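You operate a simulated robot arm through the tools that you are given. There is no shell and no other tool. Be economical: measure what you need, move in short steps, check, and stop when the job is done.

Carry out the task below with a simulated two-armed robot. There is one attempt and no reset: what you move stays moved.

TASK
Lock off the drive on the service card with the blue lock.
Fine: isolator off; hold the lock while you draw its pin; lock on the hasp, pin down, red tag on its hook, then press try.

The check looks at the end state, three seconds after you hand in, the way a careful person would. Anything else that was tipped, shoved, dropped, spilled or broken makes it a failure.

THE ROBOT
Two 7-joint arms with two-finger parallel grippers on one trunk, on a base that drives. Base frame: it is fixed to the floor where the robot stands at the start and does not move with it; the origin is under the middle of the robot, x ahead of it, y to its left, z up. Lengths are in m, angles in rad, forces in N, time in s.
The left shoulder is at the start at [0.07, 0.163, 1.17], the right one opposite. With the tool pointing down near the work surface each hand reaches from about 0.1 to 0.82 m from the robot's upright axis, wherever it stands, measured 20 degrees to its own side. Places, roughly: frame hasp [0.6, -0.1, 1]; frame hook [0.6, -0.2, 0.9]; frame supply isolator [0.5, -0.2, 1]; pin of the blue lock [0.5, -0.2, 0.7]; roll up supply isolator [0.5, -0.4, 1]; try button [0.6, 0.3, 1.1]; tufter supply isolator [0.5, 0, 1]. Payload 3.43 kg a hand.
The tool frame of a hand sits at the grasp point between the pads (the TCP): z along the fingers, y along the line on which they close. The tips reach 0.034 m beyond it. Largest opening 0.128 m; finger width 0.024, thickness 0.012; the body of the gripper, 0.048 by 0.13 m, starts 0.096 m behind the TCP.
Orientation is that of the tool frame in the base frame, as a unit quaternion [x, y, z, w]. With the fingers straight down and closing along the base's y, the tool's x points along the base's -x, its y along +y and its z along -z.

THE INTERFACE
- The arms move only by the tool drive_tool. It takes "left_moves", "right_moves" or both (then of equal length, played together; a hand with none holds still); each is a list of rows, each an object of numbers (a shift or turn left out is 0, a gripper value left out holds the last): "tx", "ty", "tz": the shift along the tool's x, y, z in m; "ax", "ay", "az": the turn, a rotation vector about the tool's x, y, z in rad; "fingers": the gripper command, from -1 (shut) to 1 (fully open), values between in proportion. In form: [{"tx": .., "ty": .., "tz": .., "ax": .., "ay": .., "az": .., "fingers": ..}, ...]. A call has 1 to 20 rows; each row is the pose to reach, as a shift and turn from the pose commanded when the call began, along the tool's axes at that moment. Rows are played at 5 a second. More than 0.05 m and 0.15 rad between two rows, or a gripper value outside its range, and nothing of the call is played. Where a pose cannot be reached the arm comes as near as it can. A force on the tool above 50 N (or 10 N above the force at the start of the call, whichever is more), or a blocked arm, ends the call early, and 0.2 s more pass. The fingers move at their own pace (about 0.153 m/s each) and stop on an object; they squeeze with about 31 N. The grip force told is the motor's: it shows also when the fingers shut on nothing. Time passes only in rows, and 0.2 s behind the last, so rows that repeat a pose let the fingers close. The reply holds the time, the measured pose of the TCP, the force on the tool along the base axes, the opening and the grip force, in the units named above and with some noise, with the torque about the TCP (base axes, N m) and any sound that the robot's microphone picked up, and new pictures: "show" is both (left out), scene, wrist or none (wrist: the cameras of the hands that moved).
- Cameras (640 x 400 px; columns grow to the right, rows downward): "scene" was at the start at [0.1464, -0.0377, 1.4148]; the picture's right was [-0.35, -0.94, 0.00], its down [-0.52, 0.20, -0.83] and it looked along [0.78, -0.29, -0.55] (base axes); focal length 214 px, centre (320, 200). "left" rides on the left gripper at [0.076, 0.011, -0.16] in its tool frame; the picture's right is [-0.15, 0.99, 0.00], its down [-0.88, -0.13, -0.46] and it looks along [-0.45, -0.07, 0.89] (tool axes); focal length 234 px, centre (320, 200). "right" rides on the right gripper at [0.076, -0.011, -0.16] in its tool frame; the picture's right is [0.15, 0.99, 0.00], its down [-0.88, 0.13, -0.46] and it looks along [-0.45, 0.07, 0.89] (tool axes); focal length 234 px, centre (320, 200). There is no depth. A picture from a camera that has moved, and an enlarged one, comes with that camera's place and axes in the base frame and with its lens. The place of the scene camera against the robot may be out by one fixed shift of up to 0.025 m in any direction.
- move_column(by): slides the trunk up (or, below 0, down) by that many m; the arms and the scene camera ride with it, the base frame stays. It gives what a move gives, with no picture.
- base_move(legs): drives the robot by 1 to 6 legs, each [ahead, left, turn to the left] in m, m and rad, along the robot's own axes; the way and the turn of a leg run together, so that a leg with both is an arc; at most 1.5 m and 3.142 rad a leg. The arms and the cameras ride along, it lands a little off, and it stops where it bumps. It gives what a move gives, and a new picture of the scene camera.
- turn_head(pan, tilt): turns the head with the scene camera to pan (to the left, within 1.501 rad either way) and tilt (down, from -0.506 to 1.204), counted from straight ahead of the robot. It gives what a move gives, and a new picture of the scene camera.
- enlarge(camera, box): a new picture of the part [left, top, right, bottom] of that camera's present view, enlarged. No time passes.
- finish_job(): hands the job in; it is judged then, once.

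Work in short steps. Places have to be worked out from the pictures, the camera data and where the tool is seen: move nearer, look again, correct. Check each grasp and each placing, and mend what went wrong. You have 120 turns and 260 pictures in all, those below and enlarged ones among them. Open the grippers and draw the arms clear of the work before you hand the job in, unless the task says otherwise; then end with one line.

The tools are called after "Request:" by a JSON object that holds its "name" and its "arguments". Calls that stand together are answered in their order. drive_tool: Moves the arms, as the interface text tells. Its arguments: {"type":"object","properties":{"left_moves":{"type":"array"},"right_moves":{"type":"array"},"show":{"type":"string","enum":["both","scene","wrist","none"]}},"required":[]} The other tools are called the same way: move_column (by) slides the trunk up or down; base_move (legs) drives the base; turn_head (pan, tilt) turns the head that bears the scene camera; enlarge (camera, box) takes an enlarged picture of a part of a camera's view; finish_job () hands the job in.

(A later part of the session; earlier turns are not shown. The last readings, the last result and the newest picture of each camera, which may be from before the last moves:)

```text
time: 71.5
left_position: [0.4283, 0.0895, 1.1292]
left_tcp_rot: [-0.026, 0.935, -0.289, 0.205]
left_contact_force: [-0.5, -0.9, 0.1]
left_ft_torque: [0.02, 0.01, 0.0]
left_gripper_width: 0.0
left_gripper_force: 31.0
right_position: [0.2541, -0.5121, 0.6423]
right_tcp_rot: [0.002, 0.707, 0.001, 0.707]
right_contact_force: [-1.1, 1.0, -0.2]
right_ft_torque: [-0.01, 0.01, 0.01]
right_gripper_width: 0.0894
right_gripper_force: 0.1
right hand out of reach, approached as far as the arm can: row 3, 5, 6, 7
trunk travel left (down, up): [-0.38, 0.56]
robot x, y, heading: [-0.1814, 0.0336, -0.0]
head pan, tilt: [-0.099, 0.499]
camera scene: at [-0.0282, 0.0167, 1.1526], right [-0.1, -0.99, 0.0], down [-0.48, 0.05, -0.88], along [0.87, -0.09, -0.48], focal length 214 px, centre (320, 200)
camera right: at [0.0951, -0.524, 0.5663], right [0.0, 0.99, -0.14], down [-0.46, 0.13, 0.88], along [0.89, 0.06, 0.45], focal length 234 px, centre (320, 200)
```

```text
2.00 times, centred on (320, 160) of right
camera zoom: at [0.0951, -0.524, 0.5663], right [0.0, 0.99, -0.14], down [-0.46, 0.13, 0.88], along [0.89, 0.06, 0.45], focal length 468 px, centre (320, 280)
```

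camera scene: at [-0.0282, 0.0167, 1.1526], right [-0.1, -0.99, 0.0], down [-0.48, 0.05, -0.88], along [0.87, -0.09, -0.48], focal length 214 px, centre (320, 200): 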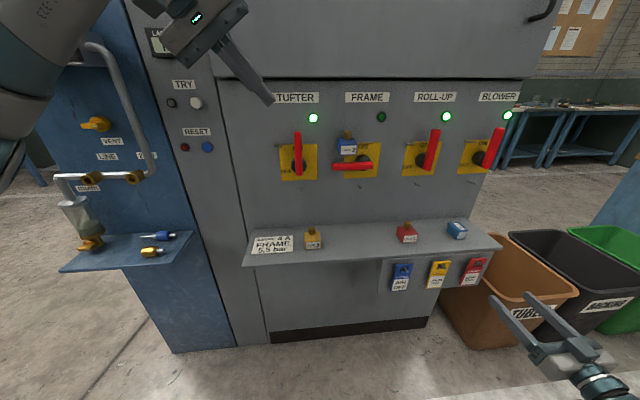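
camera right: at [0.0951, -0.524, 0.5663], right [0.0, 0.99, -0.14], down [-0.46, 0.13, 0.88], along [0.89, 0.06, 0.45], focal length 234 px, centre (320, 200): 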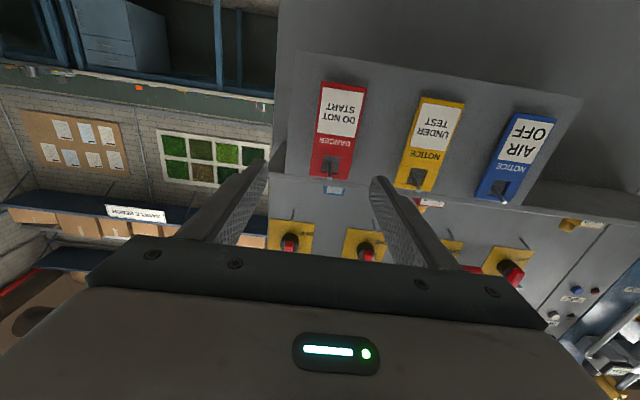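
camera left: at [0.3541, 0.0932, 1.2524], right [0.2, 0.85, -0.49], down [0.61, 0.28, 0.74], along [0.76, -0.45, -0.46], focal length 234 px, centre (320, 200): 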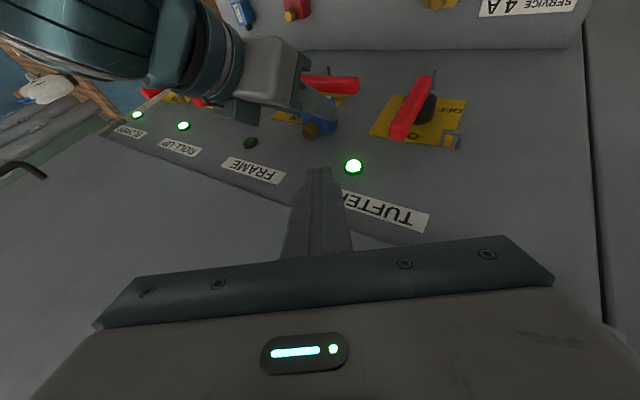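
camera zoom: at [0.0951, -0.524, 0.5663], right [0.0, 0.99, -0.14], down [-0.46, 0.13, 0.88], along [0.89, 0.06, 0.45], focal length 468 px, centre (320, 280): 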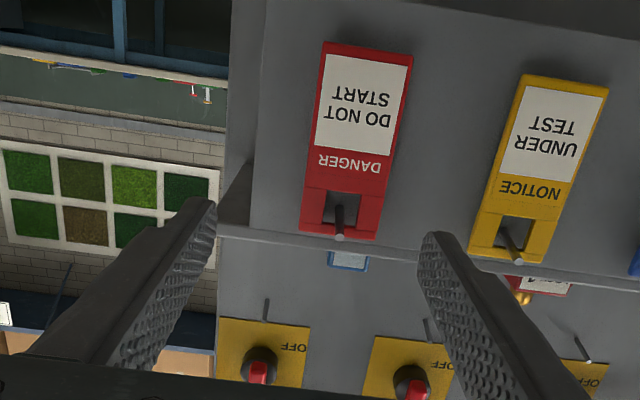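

Horizontal, tag confirmed at y −0.4965, z 0.565–0.677. I align at z 0.605 and advance to tip x≈0.388.

Request:
{"name": "drive_tool", "arguments": {"right_moves": [{"tx": 0.018, "ty": 0.0155, "tz": 0.02}, {"tx": 0.037, "ty": 0.0155, "tz": 0.045}, {"tx": 0.037, "ty": 0.0155, "tz": 0.075}, {"tx": 0.037, "ty": 0.0155, "tz": 0.1}, {"tx": 0.037, "ty": 0.0155, "tz": 0.1}], "show": "wrist"}}

Request:
{"name": "enlarge", "arguments": {"camera": "right", "box": [220, 60, 420, 260]}}

```text
time: 72.7
left_position: [0.4285, 0.0902, 1.1282]
left_tcp_rot: [-0.027, 0.935, -0.289, 0.204]
left_contact_force: [0.5, 0.1, 0.2]
left_ft_torque: [0.02, 0.01, 0.04]
left_gripper_width: 0.0
left_gripper_force: 31.3
right_position: [0.2964, -0.5227, 0.6677]
right_tcp_rot: [0.001, 0.708, 0.001, 0.707]
right_contact_force: [-0.5, 0.6, 0.1]
right_ft_torque: [0.0, 0.02, -0.01]
right_gripper_width: 0.0899
right_gripper_force: 0.0
right hand out of reach, approached as far as the arm can: row 1, 2, 3, 4, 5
trunk travel left (down, up): [-0.38, 0.56]
robot x, y, heading: [-0.1776, 0.0331, -0.005]
head pan, tilt: [-0.099, 0.499]
camera right: at [0.1371, -0.5344, 0.5924], right [0.0, 0.99, -0.14], down [-0.45, 0.13, 0.88], along [0.89, 0.06, 0.45], focal length 234 px, centre (320, 200)
```

right: 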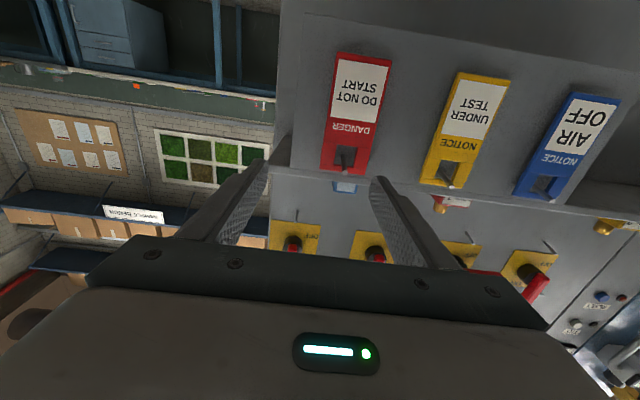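

```text
2.00 times, centred on (320, 160) of right
camera zoom: at [0.1371, -0.5344, 0.5924], right [0.0, 0.99, -0.14], down [-0.45, 0.13, 0.88], along [0.89, 0.06, 0.45], focal length 468 px, centre (320, 280)
```

zoom: 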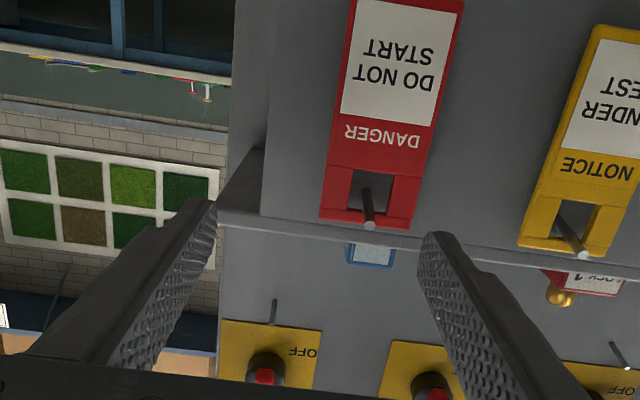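

The low horizontal pose is cramped: too close. I back the base 0.15 m, shift right 0.06, and lower the trunk 0.1.

Request:
{"name": "base_move", "arguments": {"legs": [[-0.15, -0.06, 0]]}}

Request:
{"name": "move_column", "arguments": {"by": -0.1}}

```text
time: 74.1
left_position: [0.2775, 0.0289, 1.1283]
left_tcp_rot: [-0.027, 0.935, -0.288, 0.205]
left_contact_force: [-1.4, -0.7, 0.3]
left_ft_torque: [0.01, -0.04, 0.02]
left_gripper_width: 0.0
left_gripper_force: 31.0
right_position: [0.146, -0.5823, 0.6678]
right_tcp_rot: [0.002, 0.707, 0.001, 0.707]
right_contact_force: [-0.5, 0.2, -0.4]
right_ft_torque: [0.03, 0.01, 0.03]
right_gripper_width: 0.0895
right_gripper_force: 0.1
trunk travel left (down, up): [-0.38, 0.56]
robot x, y, heading: [-0.334, -0.0297, -0.003]
head pan, tilt: [-0.099, 0.499]
camera scene: at [-0.1791, -0.0438, 1.1527], right [-0.1, -0.99, 0.0], down [-0.48, 0.05, -0.88], along [0.87, -0.09, -0.48], focal length 214 px, centre (320, 200)
```

scene: 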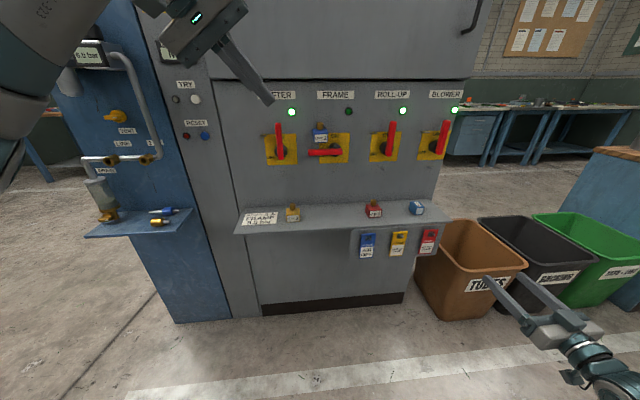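

```text
time: 75.4
left_position: [0.277, 0.029, 1.0285]
left_tcp_rot: [-0.027, 0.935, -0.287, 0.206]
left_contact_force: [-0.8, 0.0, 0.7]
left_ft_torque: [0.03, 0.0, -0.03]
left_gripper_width: 0.0
left_gripper_force: 30.8
right_position: [0.1475, -0.5821, 0.5678]
right_tcp_rot: [0.002, 0.708, 0.001, 0.706]
right_contact_force: [-0.4, 0.0, 0.4]
right_ft_torque: [-0.02, 0.01, 0.02]
right_gripper_width: 0.0895
right_gripper_force: 0.1
trunk travel left (down, up): [-0.28, 0.66]
robot x, y, heading: [-0.3291, -0.0254, 0.001]
head pan, tilt: [-0.099, 0.499]
```

I align y and z first, then advance toward the tag.

Request:
{"name": "drive_tool", "arguments": {"right_moves": [{"tx": -0.019, "ty": 0.043, "tz": 0.01}, {"tx": -0.037, "ty": 0.0855, "tz": 0.03}, {"tx": -0.037, "ty": 0.0855, "tz": 0.075}, {"tx": -0.037, "ty": 0.0855, "tz": 0.12}, {"tx": -0.037, "ty": 0.0855, "tz": 0.155}], "show": "wrist"}}

Request:
{"name": "enlarge", "arguments": {"camera": "right", "box": [220, 20, 420, 220]}}

```text
refused: row 2 steps farther than a row can; nothing moved
```

```text
2.00 times, centred on (320, 120) of right
camera zoom: at [-0.0131, -0.5943, 0.4926], right [0.0, 0.99, -0.14], down [-0.45, 0.13, 0.88], along [0.89, 0.06, 0.45], focal length 468 px, centre (320, 360)
```

zoom: 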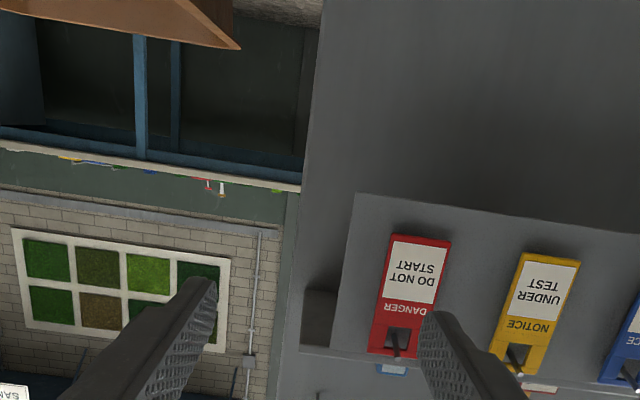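

Resending with smaller steps.

Request:
{"name": "drive_tool", "arguments": {"right_moves": [{"tx": -0.015, "ty": 0.035, "tz": 0.005}, {"tx": -0.03, "ty": 0.07, "tz": 0.015}, {"tx": -0.037, "ty": 0.0855, "tz": 0.05}, {"tx": -0.037, "ty": 0.0855, "tz": 0.09}, {"tx": -0.037, "ty": 0.0855, "tz": 0.125}, {"tx": -0.037, "ty": 0.0855, "tz": 0.155}], "show": "wrist"}}

Request:
{"name": "enlarge", "arguments": {"camera": "right", "box": [220, 20, 420, 220]}}

```text
time: 76.8
left_position: [0.2781, 0.0305, 1.028]
left_tcp_rot: [-0.027, 0.935, -0.289, 0.205]
left_contact_force: [0.4, -0.3, -0.1]
left_ft_torque: [0.01, -0.01, 0.06]
left_gripper_width: 0.0
left_gripper_force: 31.4
right_position: [0.1969, -0.5363, 0.6515]
right_tcp_rot: [0.001, 0.708, 0.0, 0.707]
right_contact_force: [0.0, -0.6, -0.2]
right_ft_torque: [0.02, -0.01, 0.01]
right_gripper_width: 0.0898
right_gripper_force: 0.1
right hand out of reach, approached as far as the arm can: row 2, 3, 4, 5, 6
trunk travel left (down, up): [-0.28, 0.66]
robot x, y, heading: [-0.3351, -0.0279, -0.001]
head pan, tilt: [-0.099, 0.499]
camera right: at [0.036, -0.5482, 0.5766], right [0.0, 0.99, -0.14], down [-0.45, 0.13, 0.88], along [0.89, 0.06, 0.45], focal length 234 px, centre (320, 200)
```

right: 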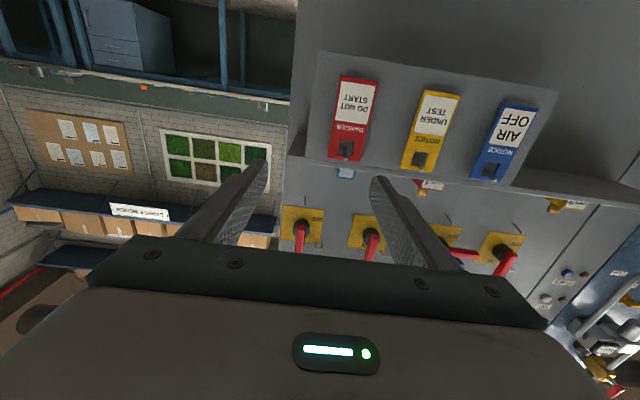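

```text
2.00 times, centred on (320, 120) of right
camera zoom: at [0.036, -0.5482, 0.5766], right [0.0, 0.99, -0.14], down [-0.45, 0.13, 0.88], along [0.89, 0.06, 0.45], focal length 468 px, centre (320, 360)
```

zoom: 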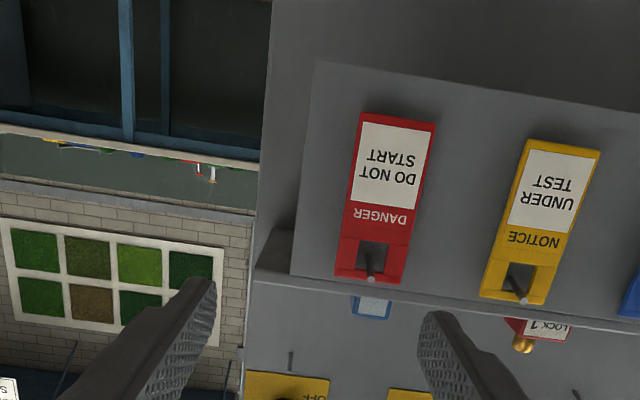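

Pure horizontal keeps hitting a limit here; I use a ~24° downward pitch instead.

Request:
{"name": "drive_tool", "arguments": {"right_moves": [{"tx": 0.003, "ty": 0.01, "tz": 0.013, "ay": 0.105}, {"tx": 0.006, "ty": 0.02, "tz": 0.026, "ay": 0.21}, {"tx": 0.009, "ty": 0.03, "tz": 0.04, "ay": 0.315}, {"tx": 0.011, "ty": 0.04, "tz": 0.053, "ay": 0.42}, {"tx": 0.011, "ty": 0.04, "tz": 0.053, "ay": 0.42}], "show": "none"}}

```text
time: 78.0
left_position: [0.2776, 0.03, 1.0265]
left_tcp_rot: [-0.028, 0.935, -0.288, 0.205]
left_contact_force: [0.1, -0.6, 0.3]
left_ft_torque: [-0.02, -0.02, 0.01]
left_gripper_width: 0.0
left_gripper_force: 30.8
right_position: [0.1922, -0.5354, 0.6468]
right_tcp_rot: [0.001, 0.839, 0.001, 0.543]
right_contact_force: [0.0, -0.7, 0.8]
right_ft_torque: [0.01, -0.01, 0.02]
right_gripper_width: 0.0898
right_gripper_force: 0.1
right hand out of reach, approached as far as the arm can: row 1, 2, 3, 4, 5
trunk travel left (down, up): [-0.28, 0.66]
robot x, y, heading: [-0.3301, -0.0278, 0.003]
head pan, tilt: [-0.099, 0.499]
```

Orientation changed but translation is stuck; I return to the 45° pitch that moved freely, then test translation.

Request:
{"name": "drive_tool", "arguments": {"right_moves": [{"ay": 0.12}, {"ay": 0.24}, {"ay": 0.365}, {"ay": 0.365, "tz": 0.02}, {"ay": 0.365, "tz": 0.05, "ty": 0.01}, {"ay": 0.365, "tz": 0.08, "ty": 0.03}], "show": "scene"}}

```text
time: 79.4
left_position: [0.2789, 0.0291, 1.0266]
left_tcp_rot: [-0.026, 0.935, -0.288, 0.204]
left_contact_force: [0.4, -0.3, -0.6]
left_ft_torque: [0.03, 0.0, 0.0]
left_gripper_width: 0.0
left_gripper_force: 31.1
right_position: [0.2675, -0.5047, 0.6151]
right_tcp_rot: [0.002, 0.924, 0.001, 0.381]
right_contact_force: [-0.3, -0.2, 0.0]
right_ft_torque: [0.07, 0.04, 0.01]
right_gripper_width: 0.0897
right_gripper_force: 0.0
right hand out of reach, approached as far as the arm can: row 1, 2
trunk travel left (down, up): [-0.28, 0.66]
robot x, y, heading: [-0.3308, -0.0269, 0.002]
head pan, tilt: [-0.099, 0.499]
camera scene: at [-0.1769, -0.044, 1.0522], right [-0.1, -0.99, 0.0], down [-0.48, 0.05, -0.88], along [0.87, -0.09, -0.48], focal length 214 px, centre (320, 200)
```

scene: 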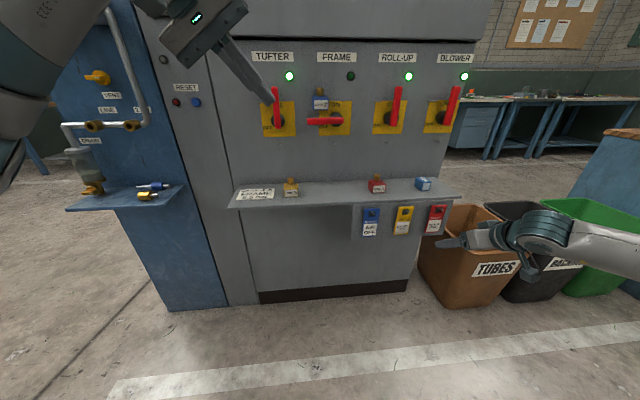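

45° moves freely. I try a moderate pitch (≈27°) now that the arm is more extended.

Request:
{"name": "drive_tool", "arguments": {"right_moves": [{"tx": -0.009, "ty": 0.003, "tz": 0.0066, "ay": -0.1}, {"tx": -0.018, "ty": 0.005, "tz": 0.0131, "ay": -0.2}, {"tx": -0.027, "ty": 0.008, "tz": 0.0197, "ay": -0.32}, {"tx": -0.027, "ty": 0.008, "tz": 0.0197, "ay": -0.32}], "show": "wrist"}}

Request:
{"name": "enlarge", "arguments": {"camera": "right", "box": [220, 40, 420, 240]}}

```text
time: 80.4
left_position: [0.2778, 0.03, 1.0284]
left_tcp_rot: [-0.027, 0.935, -0.289, 0.205]
left_contact_force: [0.8, -0.4, 1.0]
left_ft_torque: [0.01, 0.0, -0.03]
left_gripper_width: 0.0002
left_gripper_force: 31.4
right_position: [0.2995, -0.4965, 0.6201]
right_tcp_rot: [0.001, 0.851, 0.002, 0.525]
right_contact_force: [0.1, -0.6, 1.1]
right_ft_torque: [0.0, 0.04, 0.01]
right_gripper_width: 0.0894
right_gripper_force: 0.1
trunk travel left (down, up): [-0.28, 0.66]
robot x, y, heading: [-0.3334, -0.0276, -0.0]
head pan, tilt: [-0.099, 0.499]
camera right: at [0.1233, -0.5082, 0.6245], right [-0.06, 0.99, -0.13], down [-0.01, 0.13, 0.99], along [1.0, 0.07, 0.0], focal length 234 px, centre (320, 200)
```

right: 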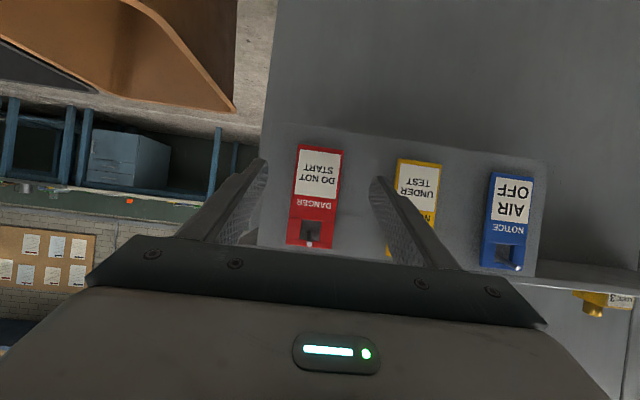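

```text
2.00 times, centred on (320, 140) of right
camera zoom: at [0.1233, -0.5082, 0.6245], right [-0.06, 0.99, -0.13], down [-0.01, 0.13, 0.99], along [1.0, 0.07, 0.0], focal length 468 px, centre (320, 320)
```

zoom: 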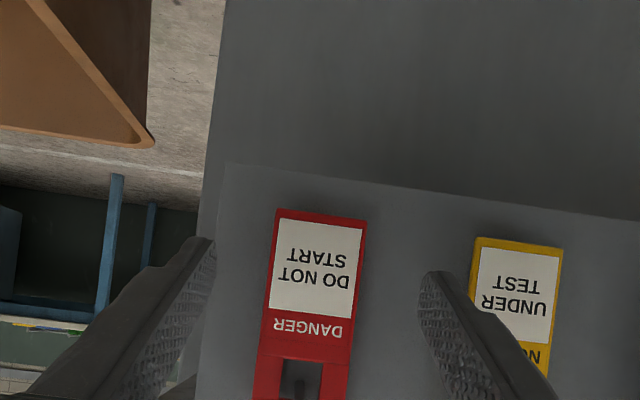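

Pitch ≈27° with the tag centred between the fingers. I advance so the fingertip corners reach x≈0.392, z≈0.60 and close.

Request:
{"name": "drive_tool", "arguments": {"right_moves": [{"tx": -0.008, "tz": 0.02}, {"tx": -0.016, "tz": 0.04}, {"tx": -0.021, "tz": 0.0527}, {"tx": -0.021, "tz": 0.0527, "fingers": -1}, {"tx": -0.021, "tz": 0.0527, "fingers": -1}, {"tx": -0.021, "tz": 0.0527, "fingers": -1}], "show": "wrist"}}

Request:
{"name": "enlarge", "arguments": {"camera": "right", "box": [240, 120, 400, 280]}}

```text
time: 81.8
left_position: [0.278, 0.0303, 1.0292]
left_tcp_rot: [-0.028, 0.935, -0.289, 0.205]
left_contact_force: [-0.2, 0.5, 0.2]
left_ft_torque: [0.02, -0.03, 0.01]
left_gripper_width: 0.0002
left_gripper_force: 30.7
right_position: [0.356, -0.4961, 0.6151]
right_tcp_rot: [0.001, 0.851, 0.001, 0.525]
right_contact_force: [0.6, 0.2, 0.6]
right_ft_torque: [0.01, 0.05, -0.02]
right_gripper_width: 0.0505
right_gripper_force: 31.1
trunk travel left (down, up): [-0.28, 0.66]
robot x, y, heading: [-0.3336, -0.0288, 0.003]
head pan, tilt: [-0.099, 0.499]
camera right: at [0.1788, -0.508, 0.6192], right [-0.06, 0.99, -0.13], down [-0.01, 0.13, 0.99], along [1.0, 0.07, 0.0], focal length 234 px, centre (320, 200)
```

right: 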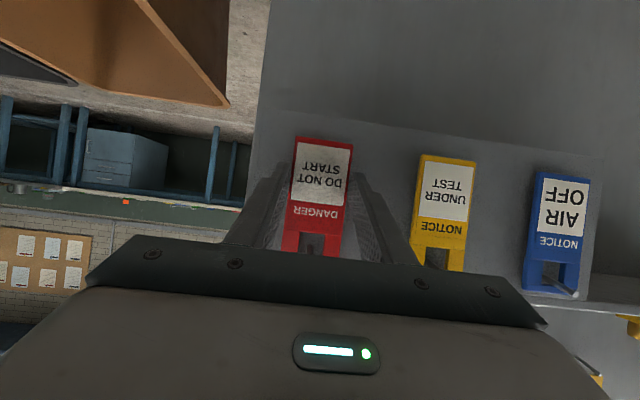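

```text
2.50 times, centred on (320, 200) of right
camera zoom: at [0.1788, -0.508, 0.6192], right [-0.06, 0.99, -0.13], down [-0.01, 0.13, 0.99], along [1.0, 0.07, 0.0], focal length 585 px, centre (320, 200)
```

zoom: 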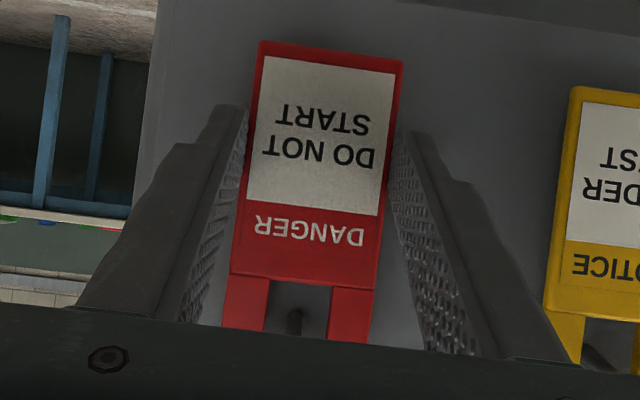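

Tag gripped (0.0505). Pegs rise ~10° outward, so I lift 7 mm then draw out while rising slightly.

Request:
{"name": "drive_tool", "arguments": {"right_moves": [{"tx": -0.0063, "tz": -0.0031}, {"tx": -0.0022, "tz": -0.0179}, {"tx": 0.0014, "tz": -0.0329}, {"tx": 0.0068, "tz": -0.0469}, {"tx": 0.0225, "tz": -0.0782}, {"tx": 0.0359, "tz": -0.105}], "show": "both"}}

Request:
{"name": "enlarge", "arguments": {"camera": "right", "box": [240, 120, 400, 280]}}

```text
time: 83.2
left_position: [0.2778, 0.0303, 1.0282]
left_tcp_rot: [-0.027, 0.935, -0.289, 0.205]
left_contact_force: [0.5, -0.2, 0.1]
left_ft_torque: [0.0, 0.01, 0.0]
left_gripper_width: 0.0
left_gripper_force: 30.9
right_position: [0.2447, -0.4951, 0.6319]
right_tcp_rot: [0.001, 0.852, 0.001, 0.524]
right_contact_force: [-0.7, -0.6, -0.8]
right_ft_torque: [0.0, 0.0, 0.01]
right_gripper_width: 0.0504
right_gripper_force: 30.9
trunk travel left (down, up): [-0.28, 0.66]
robot x, y, heading: [-0.3297, -0.0222, -0.0]
head pan, tilt: [-0.099, 0.499]
camera scene: at [-0.1783, -0.0432, 1.0526], right [-0.1, -0.99, 0.0], down [-0.48, 0.05, -0.88], along [0.87, -0.09, -0.48], focal length 214 px, centre (320, 200)
camera right: at [0.069, -0.508, 0.6354], right [-0.06, 0.99, -0.13], down [-0.01, 0.13, 0.99], along [1.0, 0.07, 0.0], focal length 234 px, centre (320, 200)
```

scene: 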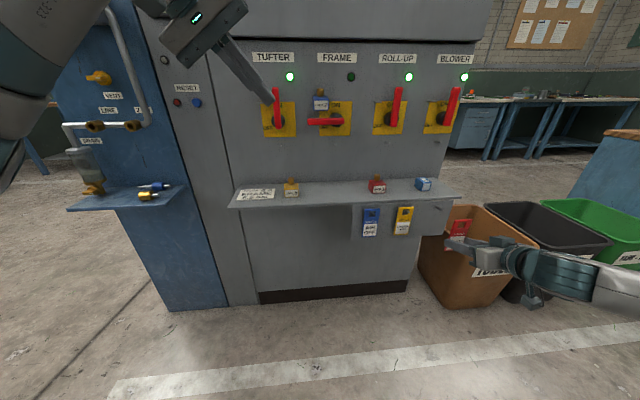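
right: 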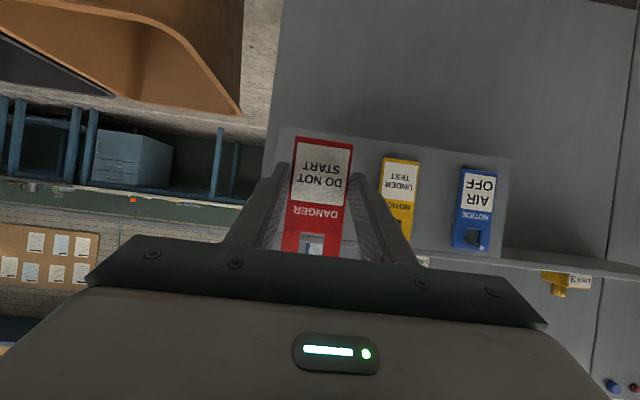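

```text
2.50 times, centred on (320, 200) of right
camera zoom: at [0.069, -0.508, 0.6354], right [-0.06, 0.99, -0.13], down [-0.01, 0.13, 0.99], along [1.0, 0.07, 0.0], focal length 585 px, centre (320, 200)
```

zoom: 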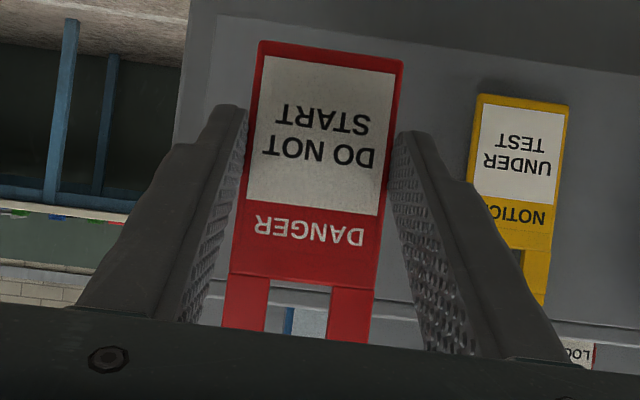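

The tag is off its peg and held. I raise the trunk 0.2 and drive left/forward so the FRAME hook (peg ≈(0.538–0.576, −0.166, 0.85)) is well within reach.

Request:
{"name": "move_column", "arguments": {"by": 0.2}}

Request:
{"name": "base_move", "arguments": {"legs": [[0.08, 0.17, 0]]}}

```text
time: 85.4
left_position: [0.2792, 0.0305, 1.2287]
left_tcp_rot: [-0.028, 0.935, -0.288, 0.204]
left_contact_force: [-0.3, -0.5, -0.1]
left_ft_torque: [0.0, -0.03, 0.0]
left_gripper_width: 0.0
left_gripper_force: 31.1
right_position: [0.246, -0.4952, 0.8298]
right_tcp_rot: [0.002, 0.851, 0.0, 0.525]
right_contact_force: [0.6, 0.1, -0.6]
right_ft_torque: [0.0, 0.0, 0.03]
right_gripper_width: 0.0505
right_gripper_force: 30.9
trunk travel left (down, up): [-0.48, 0.46]
robot x, y, heading: [-0.3336, -0.0276, 0.001]
head pan, tilt: [-0.099, 0.499]
```

```text
time: 86.9
left_position: [0.3587, 0.1986, 1.2275]
left_tcp_rot: [-0.028, 0.935, -0.289, 0.204]
left_contact_force: [-0.5, 0.5, -0.1]
left_ft_torque: [-0.04, 0.01, -0.02]
left_gripper_width: 0.0001
left_gripper_force: 30.4
right_position: [0.3264, -0.328, 0.8294]
right_tcp_rot: [0.001, 0.852, 0.001, 0.523]
right_contact_force: [0.2, 0.2, -0.6]
right_ft_torque: [0.02, 0.03, 0.0]
right_gripper_width: 0.0506
right_gripper_force: 30.9
trunk travel left (down, up): [-0.48, 0.46]
robot x, y, heading: [-0.2515, 0.1436, -0.002]
head pan, tilt: [-0.099, 0.499]
camera scene: at [-0.0971, 0.1242, 1.2524], right [-0.1, -0.99, 0.0], down [-0.48, 0.05, -0.88], along [0.87, -0.09, -0.48], focal length 214 px, centre (320, 200)
```

scene: 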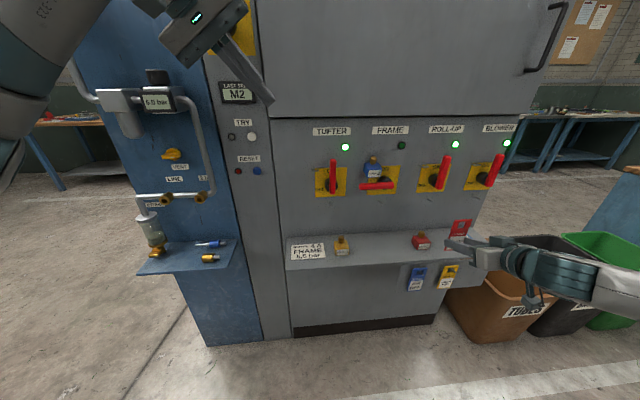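

I shift left to y −0.166 first at the current x, then look.

Request:
{"name": "drive_tool", "arguments": {"right_moves": [{"ty": 0.041}, {"ty": 0.081}, {"ty": 0.122}, {"ty": 0.162}, {"tx": -0.012, "ty": 0.162, "tz": 0.03}], "show": "both"}}

Request:
{"name": "enlarge", "arguments": {"camera": "right", "box": [220, 120, 420, 280]}}

Request:
{"name": "enlarge", "arguments": {"camera": "scene", "box": [330, 140, 450, 250]}}

```text
time: 88.1
left_position: [0.3597, 0.1967, 1.2278]
left_tcp_rot: [-0.027, 0.935, -0.288, 0.205]
left_contact_force: [0.0, 0.4, 0.7]
left_ft_torque: [-0.03, 0.01, 0.0]
left_gripper_width: 0.0
left_gripper_force: 31.1
right_position: [0.3575, -0.1671, 0.8282]
right_tcp_rot: [0.001, 0.852, 0.001, 0.524]
right_contact_force: [0.5, 0.0, -0.9]
right_ft_torque: [-0.01, -0.01, 0.03]
right_gripper_width: 0.0506
right_gripper_force: 30.7
trunk travel left (down, up): [-0.48, 0.46]
robot x, y, heading: [-0.2538, 0.1371, -0.001]
head pan, tilt: [-0.099, 0.499]
camera scene: at [-0.097, 0.123, 1.2524], right [-0.1, -0.99, 0.0], down [-0.48, 0.05, -0.88], along [0.87, -0.09, -0.48], focal length 214 px, centre (320, 200)
camera right: at [0.1817, -0.1801, 0.8322], right [-0.06, 0.99, -0.13], down [-0.01, 0.13, 0.99], along [1.0, 0.06, 0.0], focal length 234 px, centre (320, 200)
```

scene: 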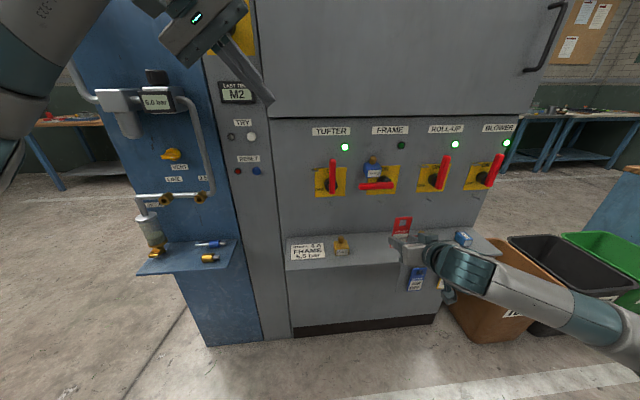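
right: 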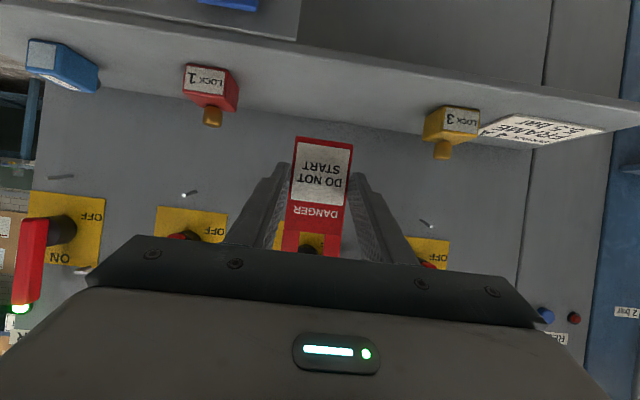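

```text
2.50 times, centred on (320, 200) of right
camera zoom: at [0.1817, -0.1801, 0.8322], right [-0.06, 0.99, -0.13], down [-0.01, 0.13, 0.99], along [1.0, 0.06, 0.0], focal length 585 px, centre (320, 200)
```

zoom: 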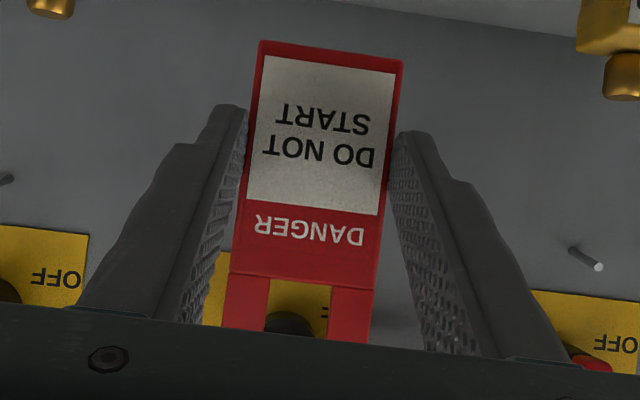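

```text
3.64 times, centred on (390, 195) of scene
camera zoom: at [-0.097, 0.123, 1.2524], right [-0.1, -0.99, 0.0], down [-0.48, 0.05, -0.88], along [0.87, -0.09, -0.48], focal length 780 px, centre (66, 218)
```

zoom: 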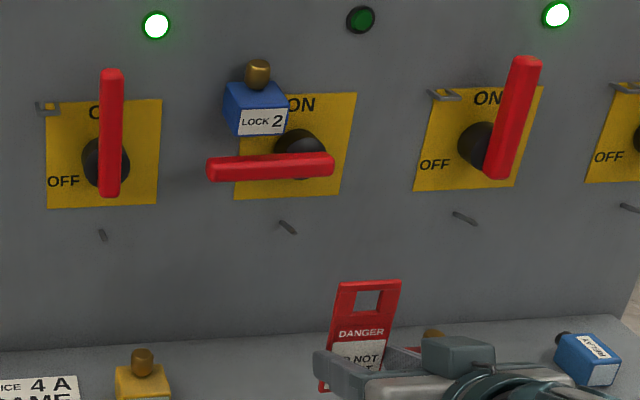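

Scene bias calibrated (+0.0195 z) using the lock: hook tip ≈(0.538, −0.166, 0.8535), tag hole centre ≈ TCP +0.045 z. I move to the pre-hang pose with the tag just short of the peg tip.

Request:
{"name": "drive_tool", "arguments": {"right_moves": [{"tx": 0.003, "ty": 0.001, "tz": 0.033}, {"tx": -0.01, "ty": 0.001, "tz": 0.065}, {"tx": -0.026, "ty": 0.001, "tz": 0.098}, {"tx": -0.0418, "ty": 0.001, "tz": 0.1272}, {"tx": -0.0418, "ty": 0.001, "tz": 0.1272}], "show": "none"}}

Request:
{"name": "enlarge", "arguments": {"camera": "scene", "box": [340, 170, 420, 240]}}

Request:
{"name": "enlarge", "arguments": {"camera": "right", "box": [240, 180, 400, 280]}}

```text
time: 89.3
left_position: [0.3579, 0.1978, 1.2278]
left_tcp_rot: [-0.026, 0.935, -0.289, 0.205]
left_contact_force: [-0.4, 0.1, 0.5]
left_ft_torque: [-0.01, -0.03, 0.03]
left_gripper_width: 0.0001
left_gripper_force: 31.1
right_position: [0.4906, -0.1674, 0.8081]
right_tcp_rot: [0.001, 0.851, 0.0, 0.525]
right_contact_force: [0.2, -0.7, 0.1]
right_ft_torque: [-0.02, -0.02, 0.01]
right_gripper_width: 0.0506
right_gripper_force: 30.8
trunk travel left (down, up): [-0.48, 0.46]
robot x, y, heading: [-0.2487, 0.1412, -0.005]
head pan, tilt: [-0.099, 0.499]
```

```text
5.71 times, centred on (380, 205) of scene
camera zoom: at [-0.0978, 0.1233, 1.2526], right [-0.1, -0.99, 0.0], down [-0.48, 0.05, -0.88], along [0.87, -0.09, -0.48], focal length 1226 px, centre (-23, 171)
```

zoom: 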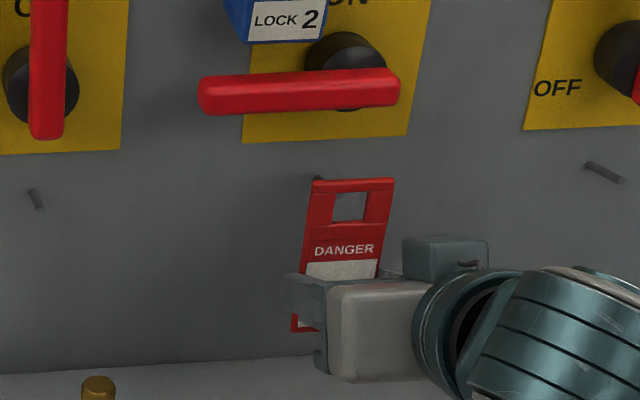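

```text
4.00 times, centred on (320, 230) of right
camera zoom: at [0.3143, -0.1791, 0.8126], right [-0.06, 0.99, -0.13], down [-0.01, 0.13, 0.99], along [1.0, 0.07, 0.0], focal length 937 px, centre (320, 80)
```

zoom: 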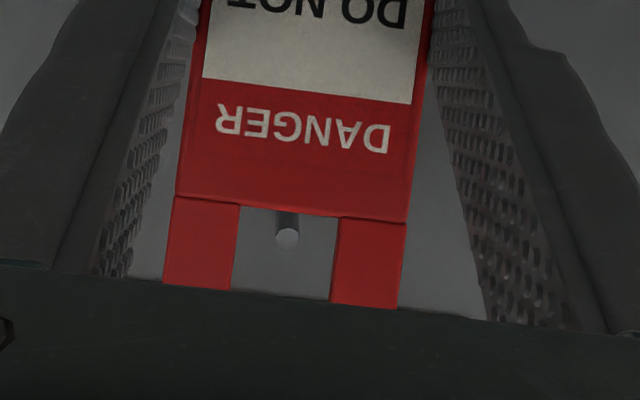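

Seen through the tag's window, the peg tip is centred. I advance 4.4 cm, descending 4 mm with the peg's slope.

Request:
{"name": "drive_tool", "arguments": {"right_moves": [{"tx": -0.0054, "tz": 0.0107}, {"tx": -0.0095, "tz": 0.0221}, {"tx": -0.0134, "tz": 0.0335}, {"tx": -0.0161, "tz": 0.0411}, {"tx": -0.0161, "tz": 0.0411}], "show": "none"}}

Request:
{"name": "enlarge", "arguments": {"camera": "scene", "box": [340, 170, 420, 240]}}

Request:
{"name": "enlarge", "arguments": {"camera": "right", "box": [240, 180, 400, 280]}}

```text
time: 90.5
left_position: [0.3575, 0.1973, 1.2279]
left_tcp_rot: [-0.027, 0.935, -0.288, 0.204]
left_contact_force: [-0.3, -0.1, -0.1]
left_ft_torque: [0.0, 0.01, 0.0]
left_gripper_width: 0.0001
left_gripper_force: 30.9
right_position: [0.5369, -0.166, 0.8048]
right_tcp_rot: [0.002, 0.851, 0.001, 0.524]
right_contact_force: [0.2, 0.1, 0.8]
right_ft_torque: [-0.04, 0.02, 0.01]
right_gripper_width: 0.0507
right_gripper_force: 30.0
trunk travel left (down, up): [-0.48, 0.46]
robot x, y, heading: [-0.2466, 0.1411, 0.0]
head pan, tilt: [-0.099, 0.499]
```

```text
5.71 times, centred on (380, 205) of scene
camera zoom: at [-0.0975, 0.1235, 1.2525], right [-0.1, -0.99, 0.0], down [-0.48, 0.05, -0.88], along [0.87, -0.09, -0.48], focal length 1226 px, centre (-23, 171)
```

zoom: 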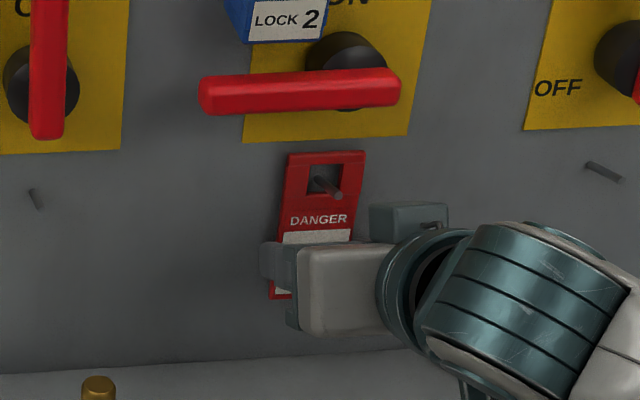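

```text
4.00 times, centred on (320, 230) of right
camera zoom: at [0.3588, -0.1786, 0.8083], right [-0.06, 0.99, -0.13], down [-0.01, 0.13, 0.99], along [1.0, 0.07, 0.0], focal length 937 px, centre (320, 80)
```

zoom: 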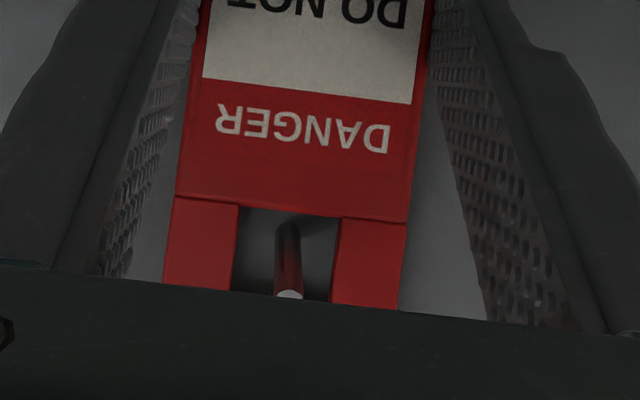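

The peg passes through the window. I lower ~9 mm to rest the tag on the peg, then open and back out.

Request:
{"name": "drive_tool", "arguments": {"right_moves": [{"tx": 0.0036, "tz": 0.0018}, {"tx": 0.008, "tz": 0.004}, {"tx": 0.008, "tz": 0.004, "fingers": -0.1}, {"tx": 0.008, "tz": 0.004, "fingers": 0.3}, {"tx": 0.008, "tz": 0.004, "fingers": 0.3}, {"tx": 0.022, "tz": -0.026}, {"tx": 0.04, "tz": -0.062}, {"tx": 0.05, "tz": -0.1}], "show": "scene"}}

Request:
{"name": "enlarge", "arguments": {"camera": "scene", "box": [340, 150, 420, 240]}}

Request:
{"name": "enlarge", "arguments": {"camera": "right", "box": [220, 100, 420, 280]}}

```text
time: 92.3
left_position: [0.3579, 0.196, 1.2278]
left_tcp_rot: [-0.026, 0.935, -0.289, 0.206]
left_contact_force: [-0.5, -0.4, 0.0]
left_ft_torque: [-0.01, 0.0, 0.02]
left_gripper_width: 0.0004
left_gripper_force: 30.9
right_position: [0.423, -0.1677, 0.8049]
right_tcp_rot: [0.001, 0.852, 0.001, 0.524]
right_contact_force: [0.2, -0.6, 0.3]
right_ft_torque: [-0.02, -0.01, 0.02]
right_gripper_width: 0.083
right_gripper_force: 0.1
trunk travel left (down, up): [-0.48, 0.46]
robot x, y, heading: [-0.2556, 0.1383, -0.0]
head pan, tilt: [-0.099, 0.499]
camera scene: at [-0.0984, 0.1234, 1.2526], right [-0.1, -0.99, 0.0], down [-0.48, 0.05, -0.88], along [0.87, -0.09, -0.48], focal length 214 px, centre (320, 200)
```

scene: 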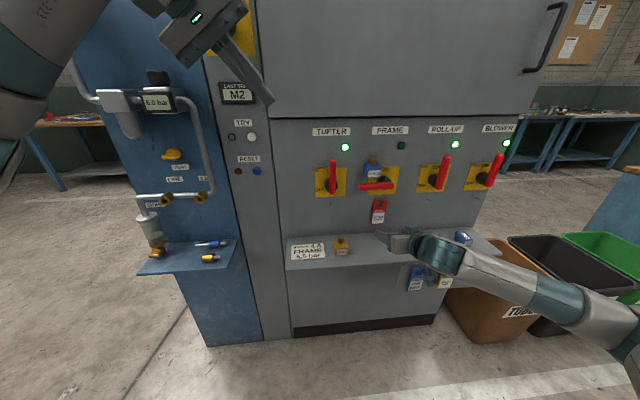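

```text
4.44 times, centred on (380, 195) of scene
camera zoom: at [-0.0984, 0.1234, 1.2526], right [-0.1, -0.99, 0.0], down [-0.48, 0.05, -0.88], along [0.87, -0.09, -0.48], focal length 953 px, centre (53, 222)
```

zoom: 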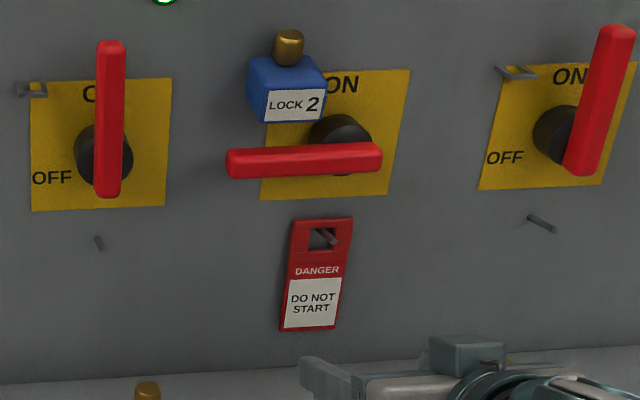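

```text
2.22 times, centred on (320, 190) of right
camera zoom: at [0.2454, -0.1799, 0.8095], right [-0.06, 0.99, -0.13], down [-0.01, 0.13, 0.99], along [1.0, 0.07, 0.0], focal length 520 px, centre (320, 222)
```

zoom: 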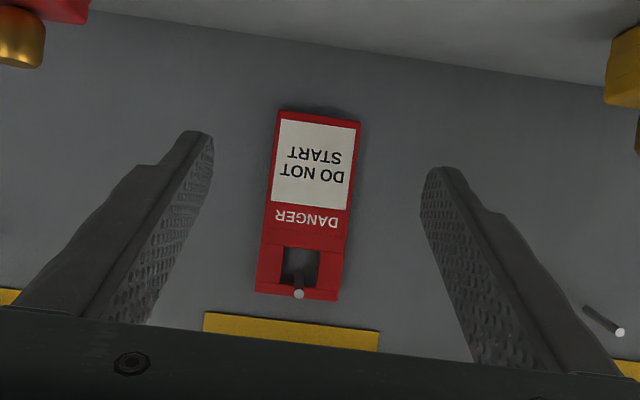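

Tag hangs on the FRAME hook. Now TRY: I retract the right hand and reorient the left hand to a 35° forward pitch.

Request:
{"name": "drive_tool", "arguments": {"left_moves": [{"ax": -0.083, "ay": -0.086, "az": 0.054}, {"ax": -0.167, "ay": -0.171, "az": 0.108}, {"ax": -0.25, "ay": -0.257, "az": 0.162}, {"ax": -0.333, "ay": -0.342, "az": 0.215}, {"ax": -0.417, "ay": -0.428, "az": 0.269}, {"ax": -0.5, "ay": -0.513, "az": 0.323}, {"ax": -0.5, "ay": -0.513, "az": 0.323}], "right_moves": [{"tz": -0.025}, {"tz": -0.05}, {"tz": -0.075}, {"tz": -0.1}, {"tz": -0.12}, {"tz": -0.12}, {"tz": -0.12}], "show": "none"}}

Request:
{"name": "base_move", "arguments": {"legs": [[0, -0.12, 0]]}}

Request:
{"name": "enlarge", "arguments": {"camera": "left", "box": [160, 40, 480, 240]}}

```text
time: 93.9
left_position: [0.3597, 0.1975, 1.2271]
left_tcp_rot: [0.0, 0.887, 0.001, 0.461]
left_contact_force: [0.2, -0.2, -0.1]
left_ft_torque: [-0.03, 0.0, -0.02]
left_gripper_width: 0.0003
left_gripper_force: 30.6
right_position: [0.3308, -0.1672, 0.8527]
right_tcp_rot: [0.001, 0.851, 0.0, 0.524]
right_contact_force: [-0.4, 0.9, -0.4]
right_ft_torque: [0.01, 0.01, -0.01]
right_gripper_width: 0.083
right_gripper_force: 0.0
right hand out of reach, approached as far as the arm can: row 5, 6, 7
trunk travel left (down, up): [-0.48, 0.46]
robot x, y, heading: [-0.2501, 0.141, -0.002]
head pan, tilt: [-0.099, 0.499]
```

```text
time: 95.2
left_position: [0.3588, 0.0782, 1.2275]
left_tcp_rot: [0.001, 0.887, 0.001, 0.462]
left_contact_force: [-0.2, -0.2, 0.9]
left_ft_torque: [0.05, -0.03, 0.02]
left_gripper_width: 0.0
left_gripper_force: 30.4
right_position: [0.3318, -0.2882, 0.8525]
right_tcp_rot: [0.002, 0.852, 0.001, 0.524]
right_contact_force: [-0.4, -0.3, -0.5]
right_ft_torque: [0.03, 0.0, 0.05]
right_gripper_width: 0.0834
right_gripper_force: 0.0
trunk travel left (down, up): [-0.48, 0.46]
robot x, y, heading: [-0.2497, 0.0197, -0.003]
head pan, tilt: [-0.099, 0.499]
camera scene: at [-0.0977, 0.0032, 1.2525], right [-0.1, -0.99, 0.0], down [-0.48, 0.05, -0.88], along [0.87, -0.09, -0.48], focal length 214 px, centre (320, 200)
```

scene: 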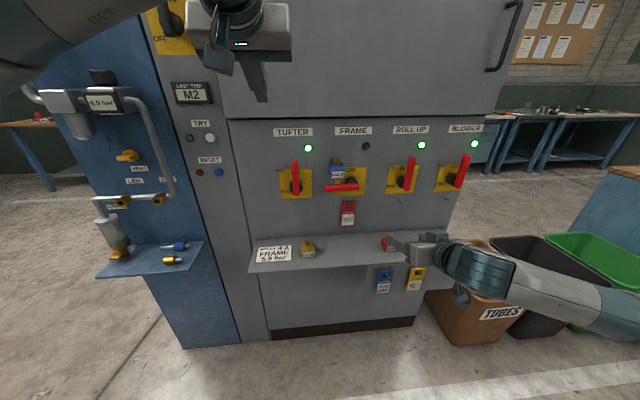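

```text
2.00 times, centred on (320, 140) of left
camera zoom: at [0.1838, 0.089, 1.2583], right [0.08, 0.99, 0.12], down [0.13, -0.13, 0.98], along [0.99, -0.07, -0.14], focal length 468 px, centre (320, 320)
```

zoom: 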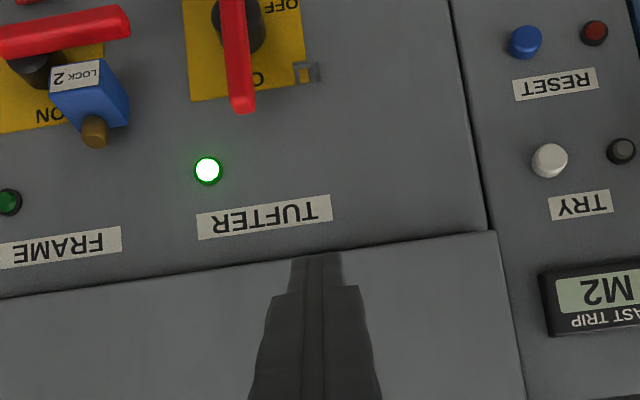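

White TRY button at ≈(0.56, 0.264, 1.099). I bring the closed left fingers to a hover in front of it.

Request:
{"name": "drive_tool", "arguments": {"left_moves": [{"tx": 0.0066, "ty": 0.031, "tz": 0.025}, {"tx": 0.0131, "ty": 0.062, "tz": 0.05}, {"tx": 0.0197, "ty": 0.093, "tz": 0.076}, {"tx": 0.0262, "ty": 0.124, "tz": 0.101}, {"tx": 0.0328, "ty": 0.155, "tz": 0.126}, {"tx": 0.0393, "ty": 0.186, "tz": 0.151}, {"tx": 0.0393, "ty": 0.186, "tz": 0.151}], "show": "wrist"}}

Request:
{"name": "enlarge", "arguments": {"camera": "left", "box": [240, 60, 400, 220]}}

```text
time: 96.8
left_position: [0.4589, 0.2648, 1.1094]
left_tcp_rot: [0.001, 0.887, 0.0, 0.462]
left_contact_force: [-0.1, -0.8, 0.3]
left_ft_torque: [0.03, -0.02, -0.02]
left_gripper_width: 0.0
left_gripper_force: 31.0
right_position: [0.331, -0.2875, 0.8533]
right_tcp_rot: [0.002, 0.851, 0.0, 0.525]
right_contact_force: [-0.1, 0.8, 0.8]
right_ft_torque: [0.0, 0.02, 0.01]
right_gripper_width: 0.0831
right_gripper_force: 0.1
trunk travel left (down, up): [-0.48, 0.46]
robot x, y, heading: [-0.2551, 0.0193, -0.003]
head pan, tilt: [-0.099, 0.499]
camera left: at [0.2851, 0.2757, 1.1394], right [0.08, 0.99, 0.12], down [0.13, -0.13, 0.98], along [0.99, -0.07, -0.14], focal length 234 px, centre (320, 200)
```

left: 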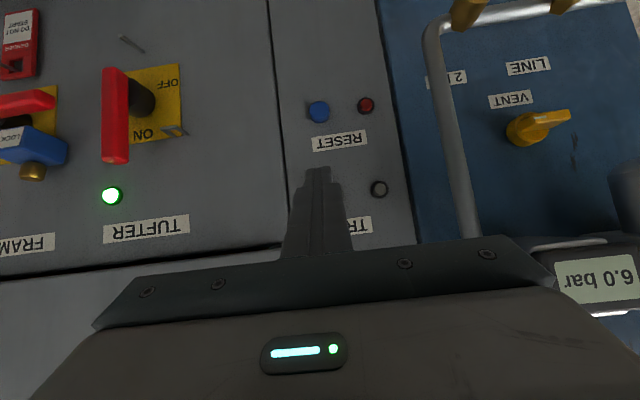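

```text
2.50 times, centred on (320, 140) of left
camera zoom: at [0.2851, 0.2757, 1.1394], right [0.08, 0.99, 0.12], down [0.13, -0.13, 0.98], along [0.99, -0.07, -0.14], focal length 585 px, centre (320, 350)
```

zoom: 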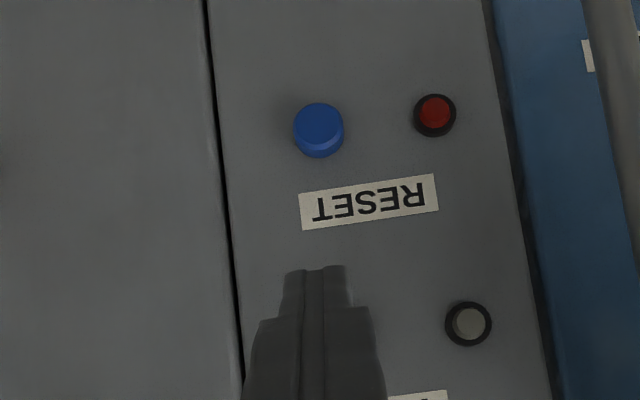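

By the lamp spacing the button is at about (0.565, 0.269, 1.096). I push straight forward in small steps to press it.

Request:
{"name": "drive_tool", "arguments": {"left_moves": [{"tx": -0.0143, "ty": 0.004, "tz": 0.0265}, {"tx": -0.0287, "ty": 0.004, "tz": 0.047}, {"tx": -0.0344, "ty": 0.004, "tz": 0.0552}, {"tx": -0.0373, "ty": 0.004, "tz": 0.0593}, {"tx": -0.0402, "ty": 0.004, "tz": 0.0634}, {"tx": -0.043, "ty": 0.004, "tz": 0.0674}], "show": "both"}}

```text
time: 98.2
left_position: [0.5369, 0.2694, 1.1072]
left_tcp_rot: [0.0, 0.888, 0.001, 0.46]
left_contact_force: [-23.1, 0.2, -9.6]
left_ft_torque: [-0.04, 0.54, 0.04]
left_gripper_width: 0.0002
left_gripper_force: 31.5
right_position: [0.3298, -0.2867, 0.8544]
right_tcp_rot: [0.001, 0.851, 0.001, 0.526]
right_contact_force: [0.6, 0.1, -0.1]
right_ft_torque: [0.0, 0.04, 0.01]
right_gripper_width: 0.0833
right_gripper_force: 0.1
trunk travel left (down, up): [-0.48, 0.46]
robot x, y, heading: [-0.2495, 0.0186, -0.001]
head pan, tilt: [-0.099, 0.499]
heard: click
camera scene: at [-0.1006, 0.0045, 1.2526], right [-0.1, -0.99, 0.0], down [-0.47, 0.05, -0.88], along [0.87, -0.09, -0.48], focal length 214 px, centre (320, 200)
camera left: at [0.3614, 0.2805, 1.1367], right [0.08, 0.99, 0.12], down [0.13, -0.13, 0.98], along [0.99, -0.07, -0.14], focal length 234 px, centre (320, 200)
```

scene: 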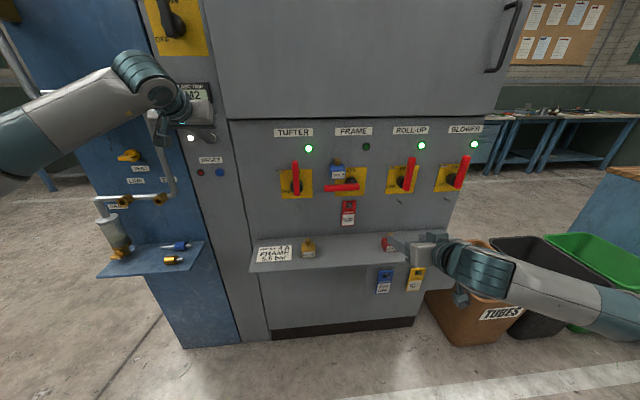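
left: 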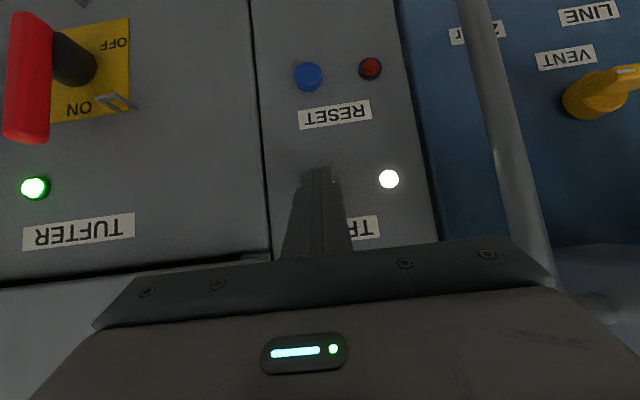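

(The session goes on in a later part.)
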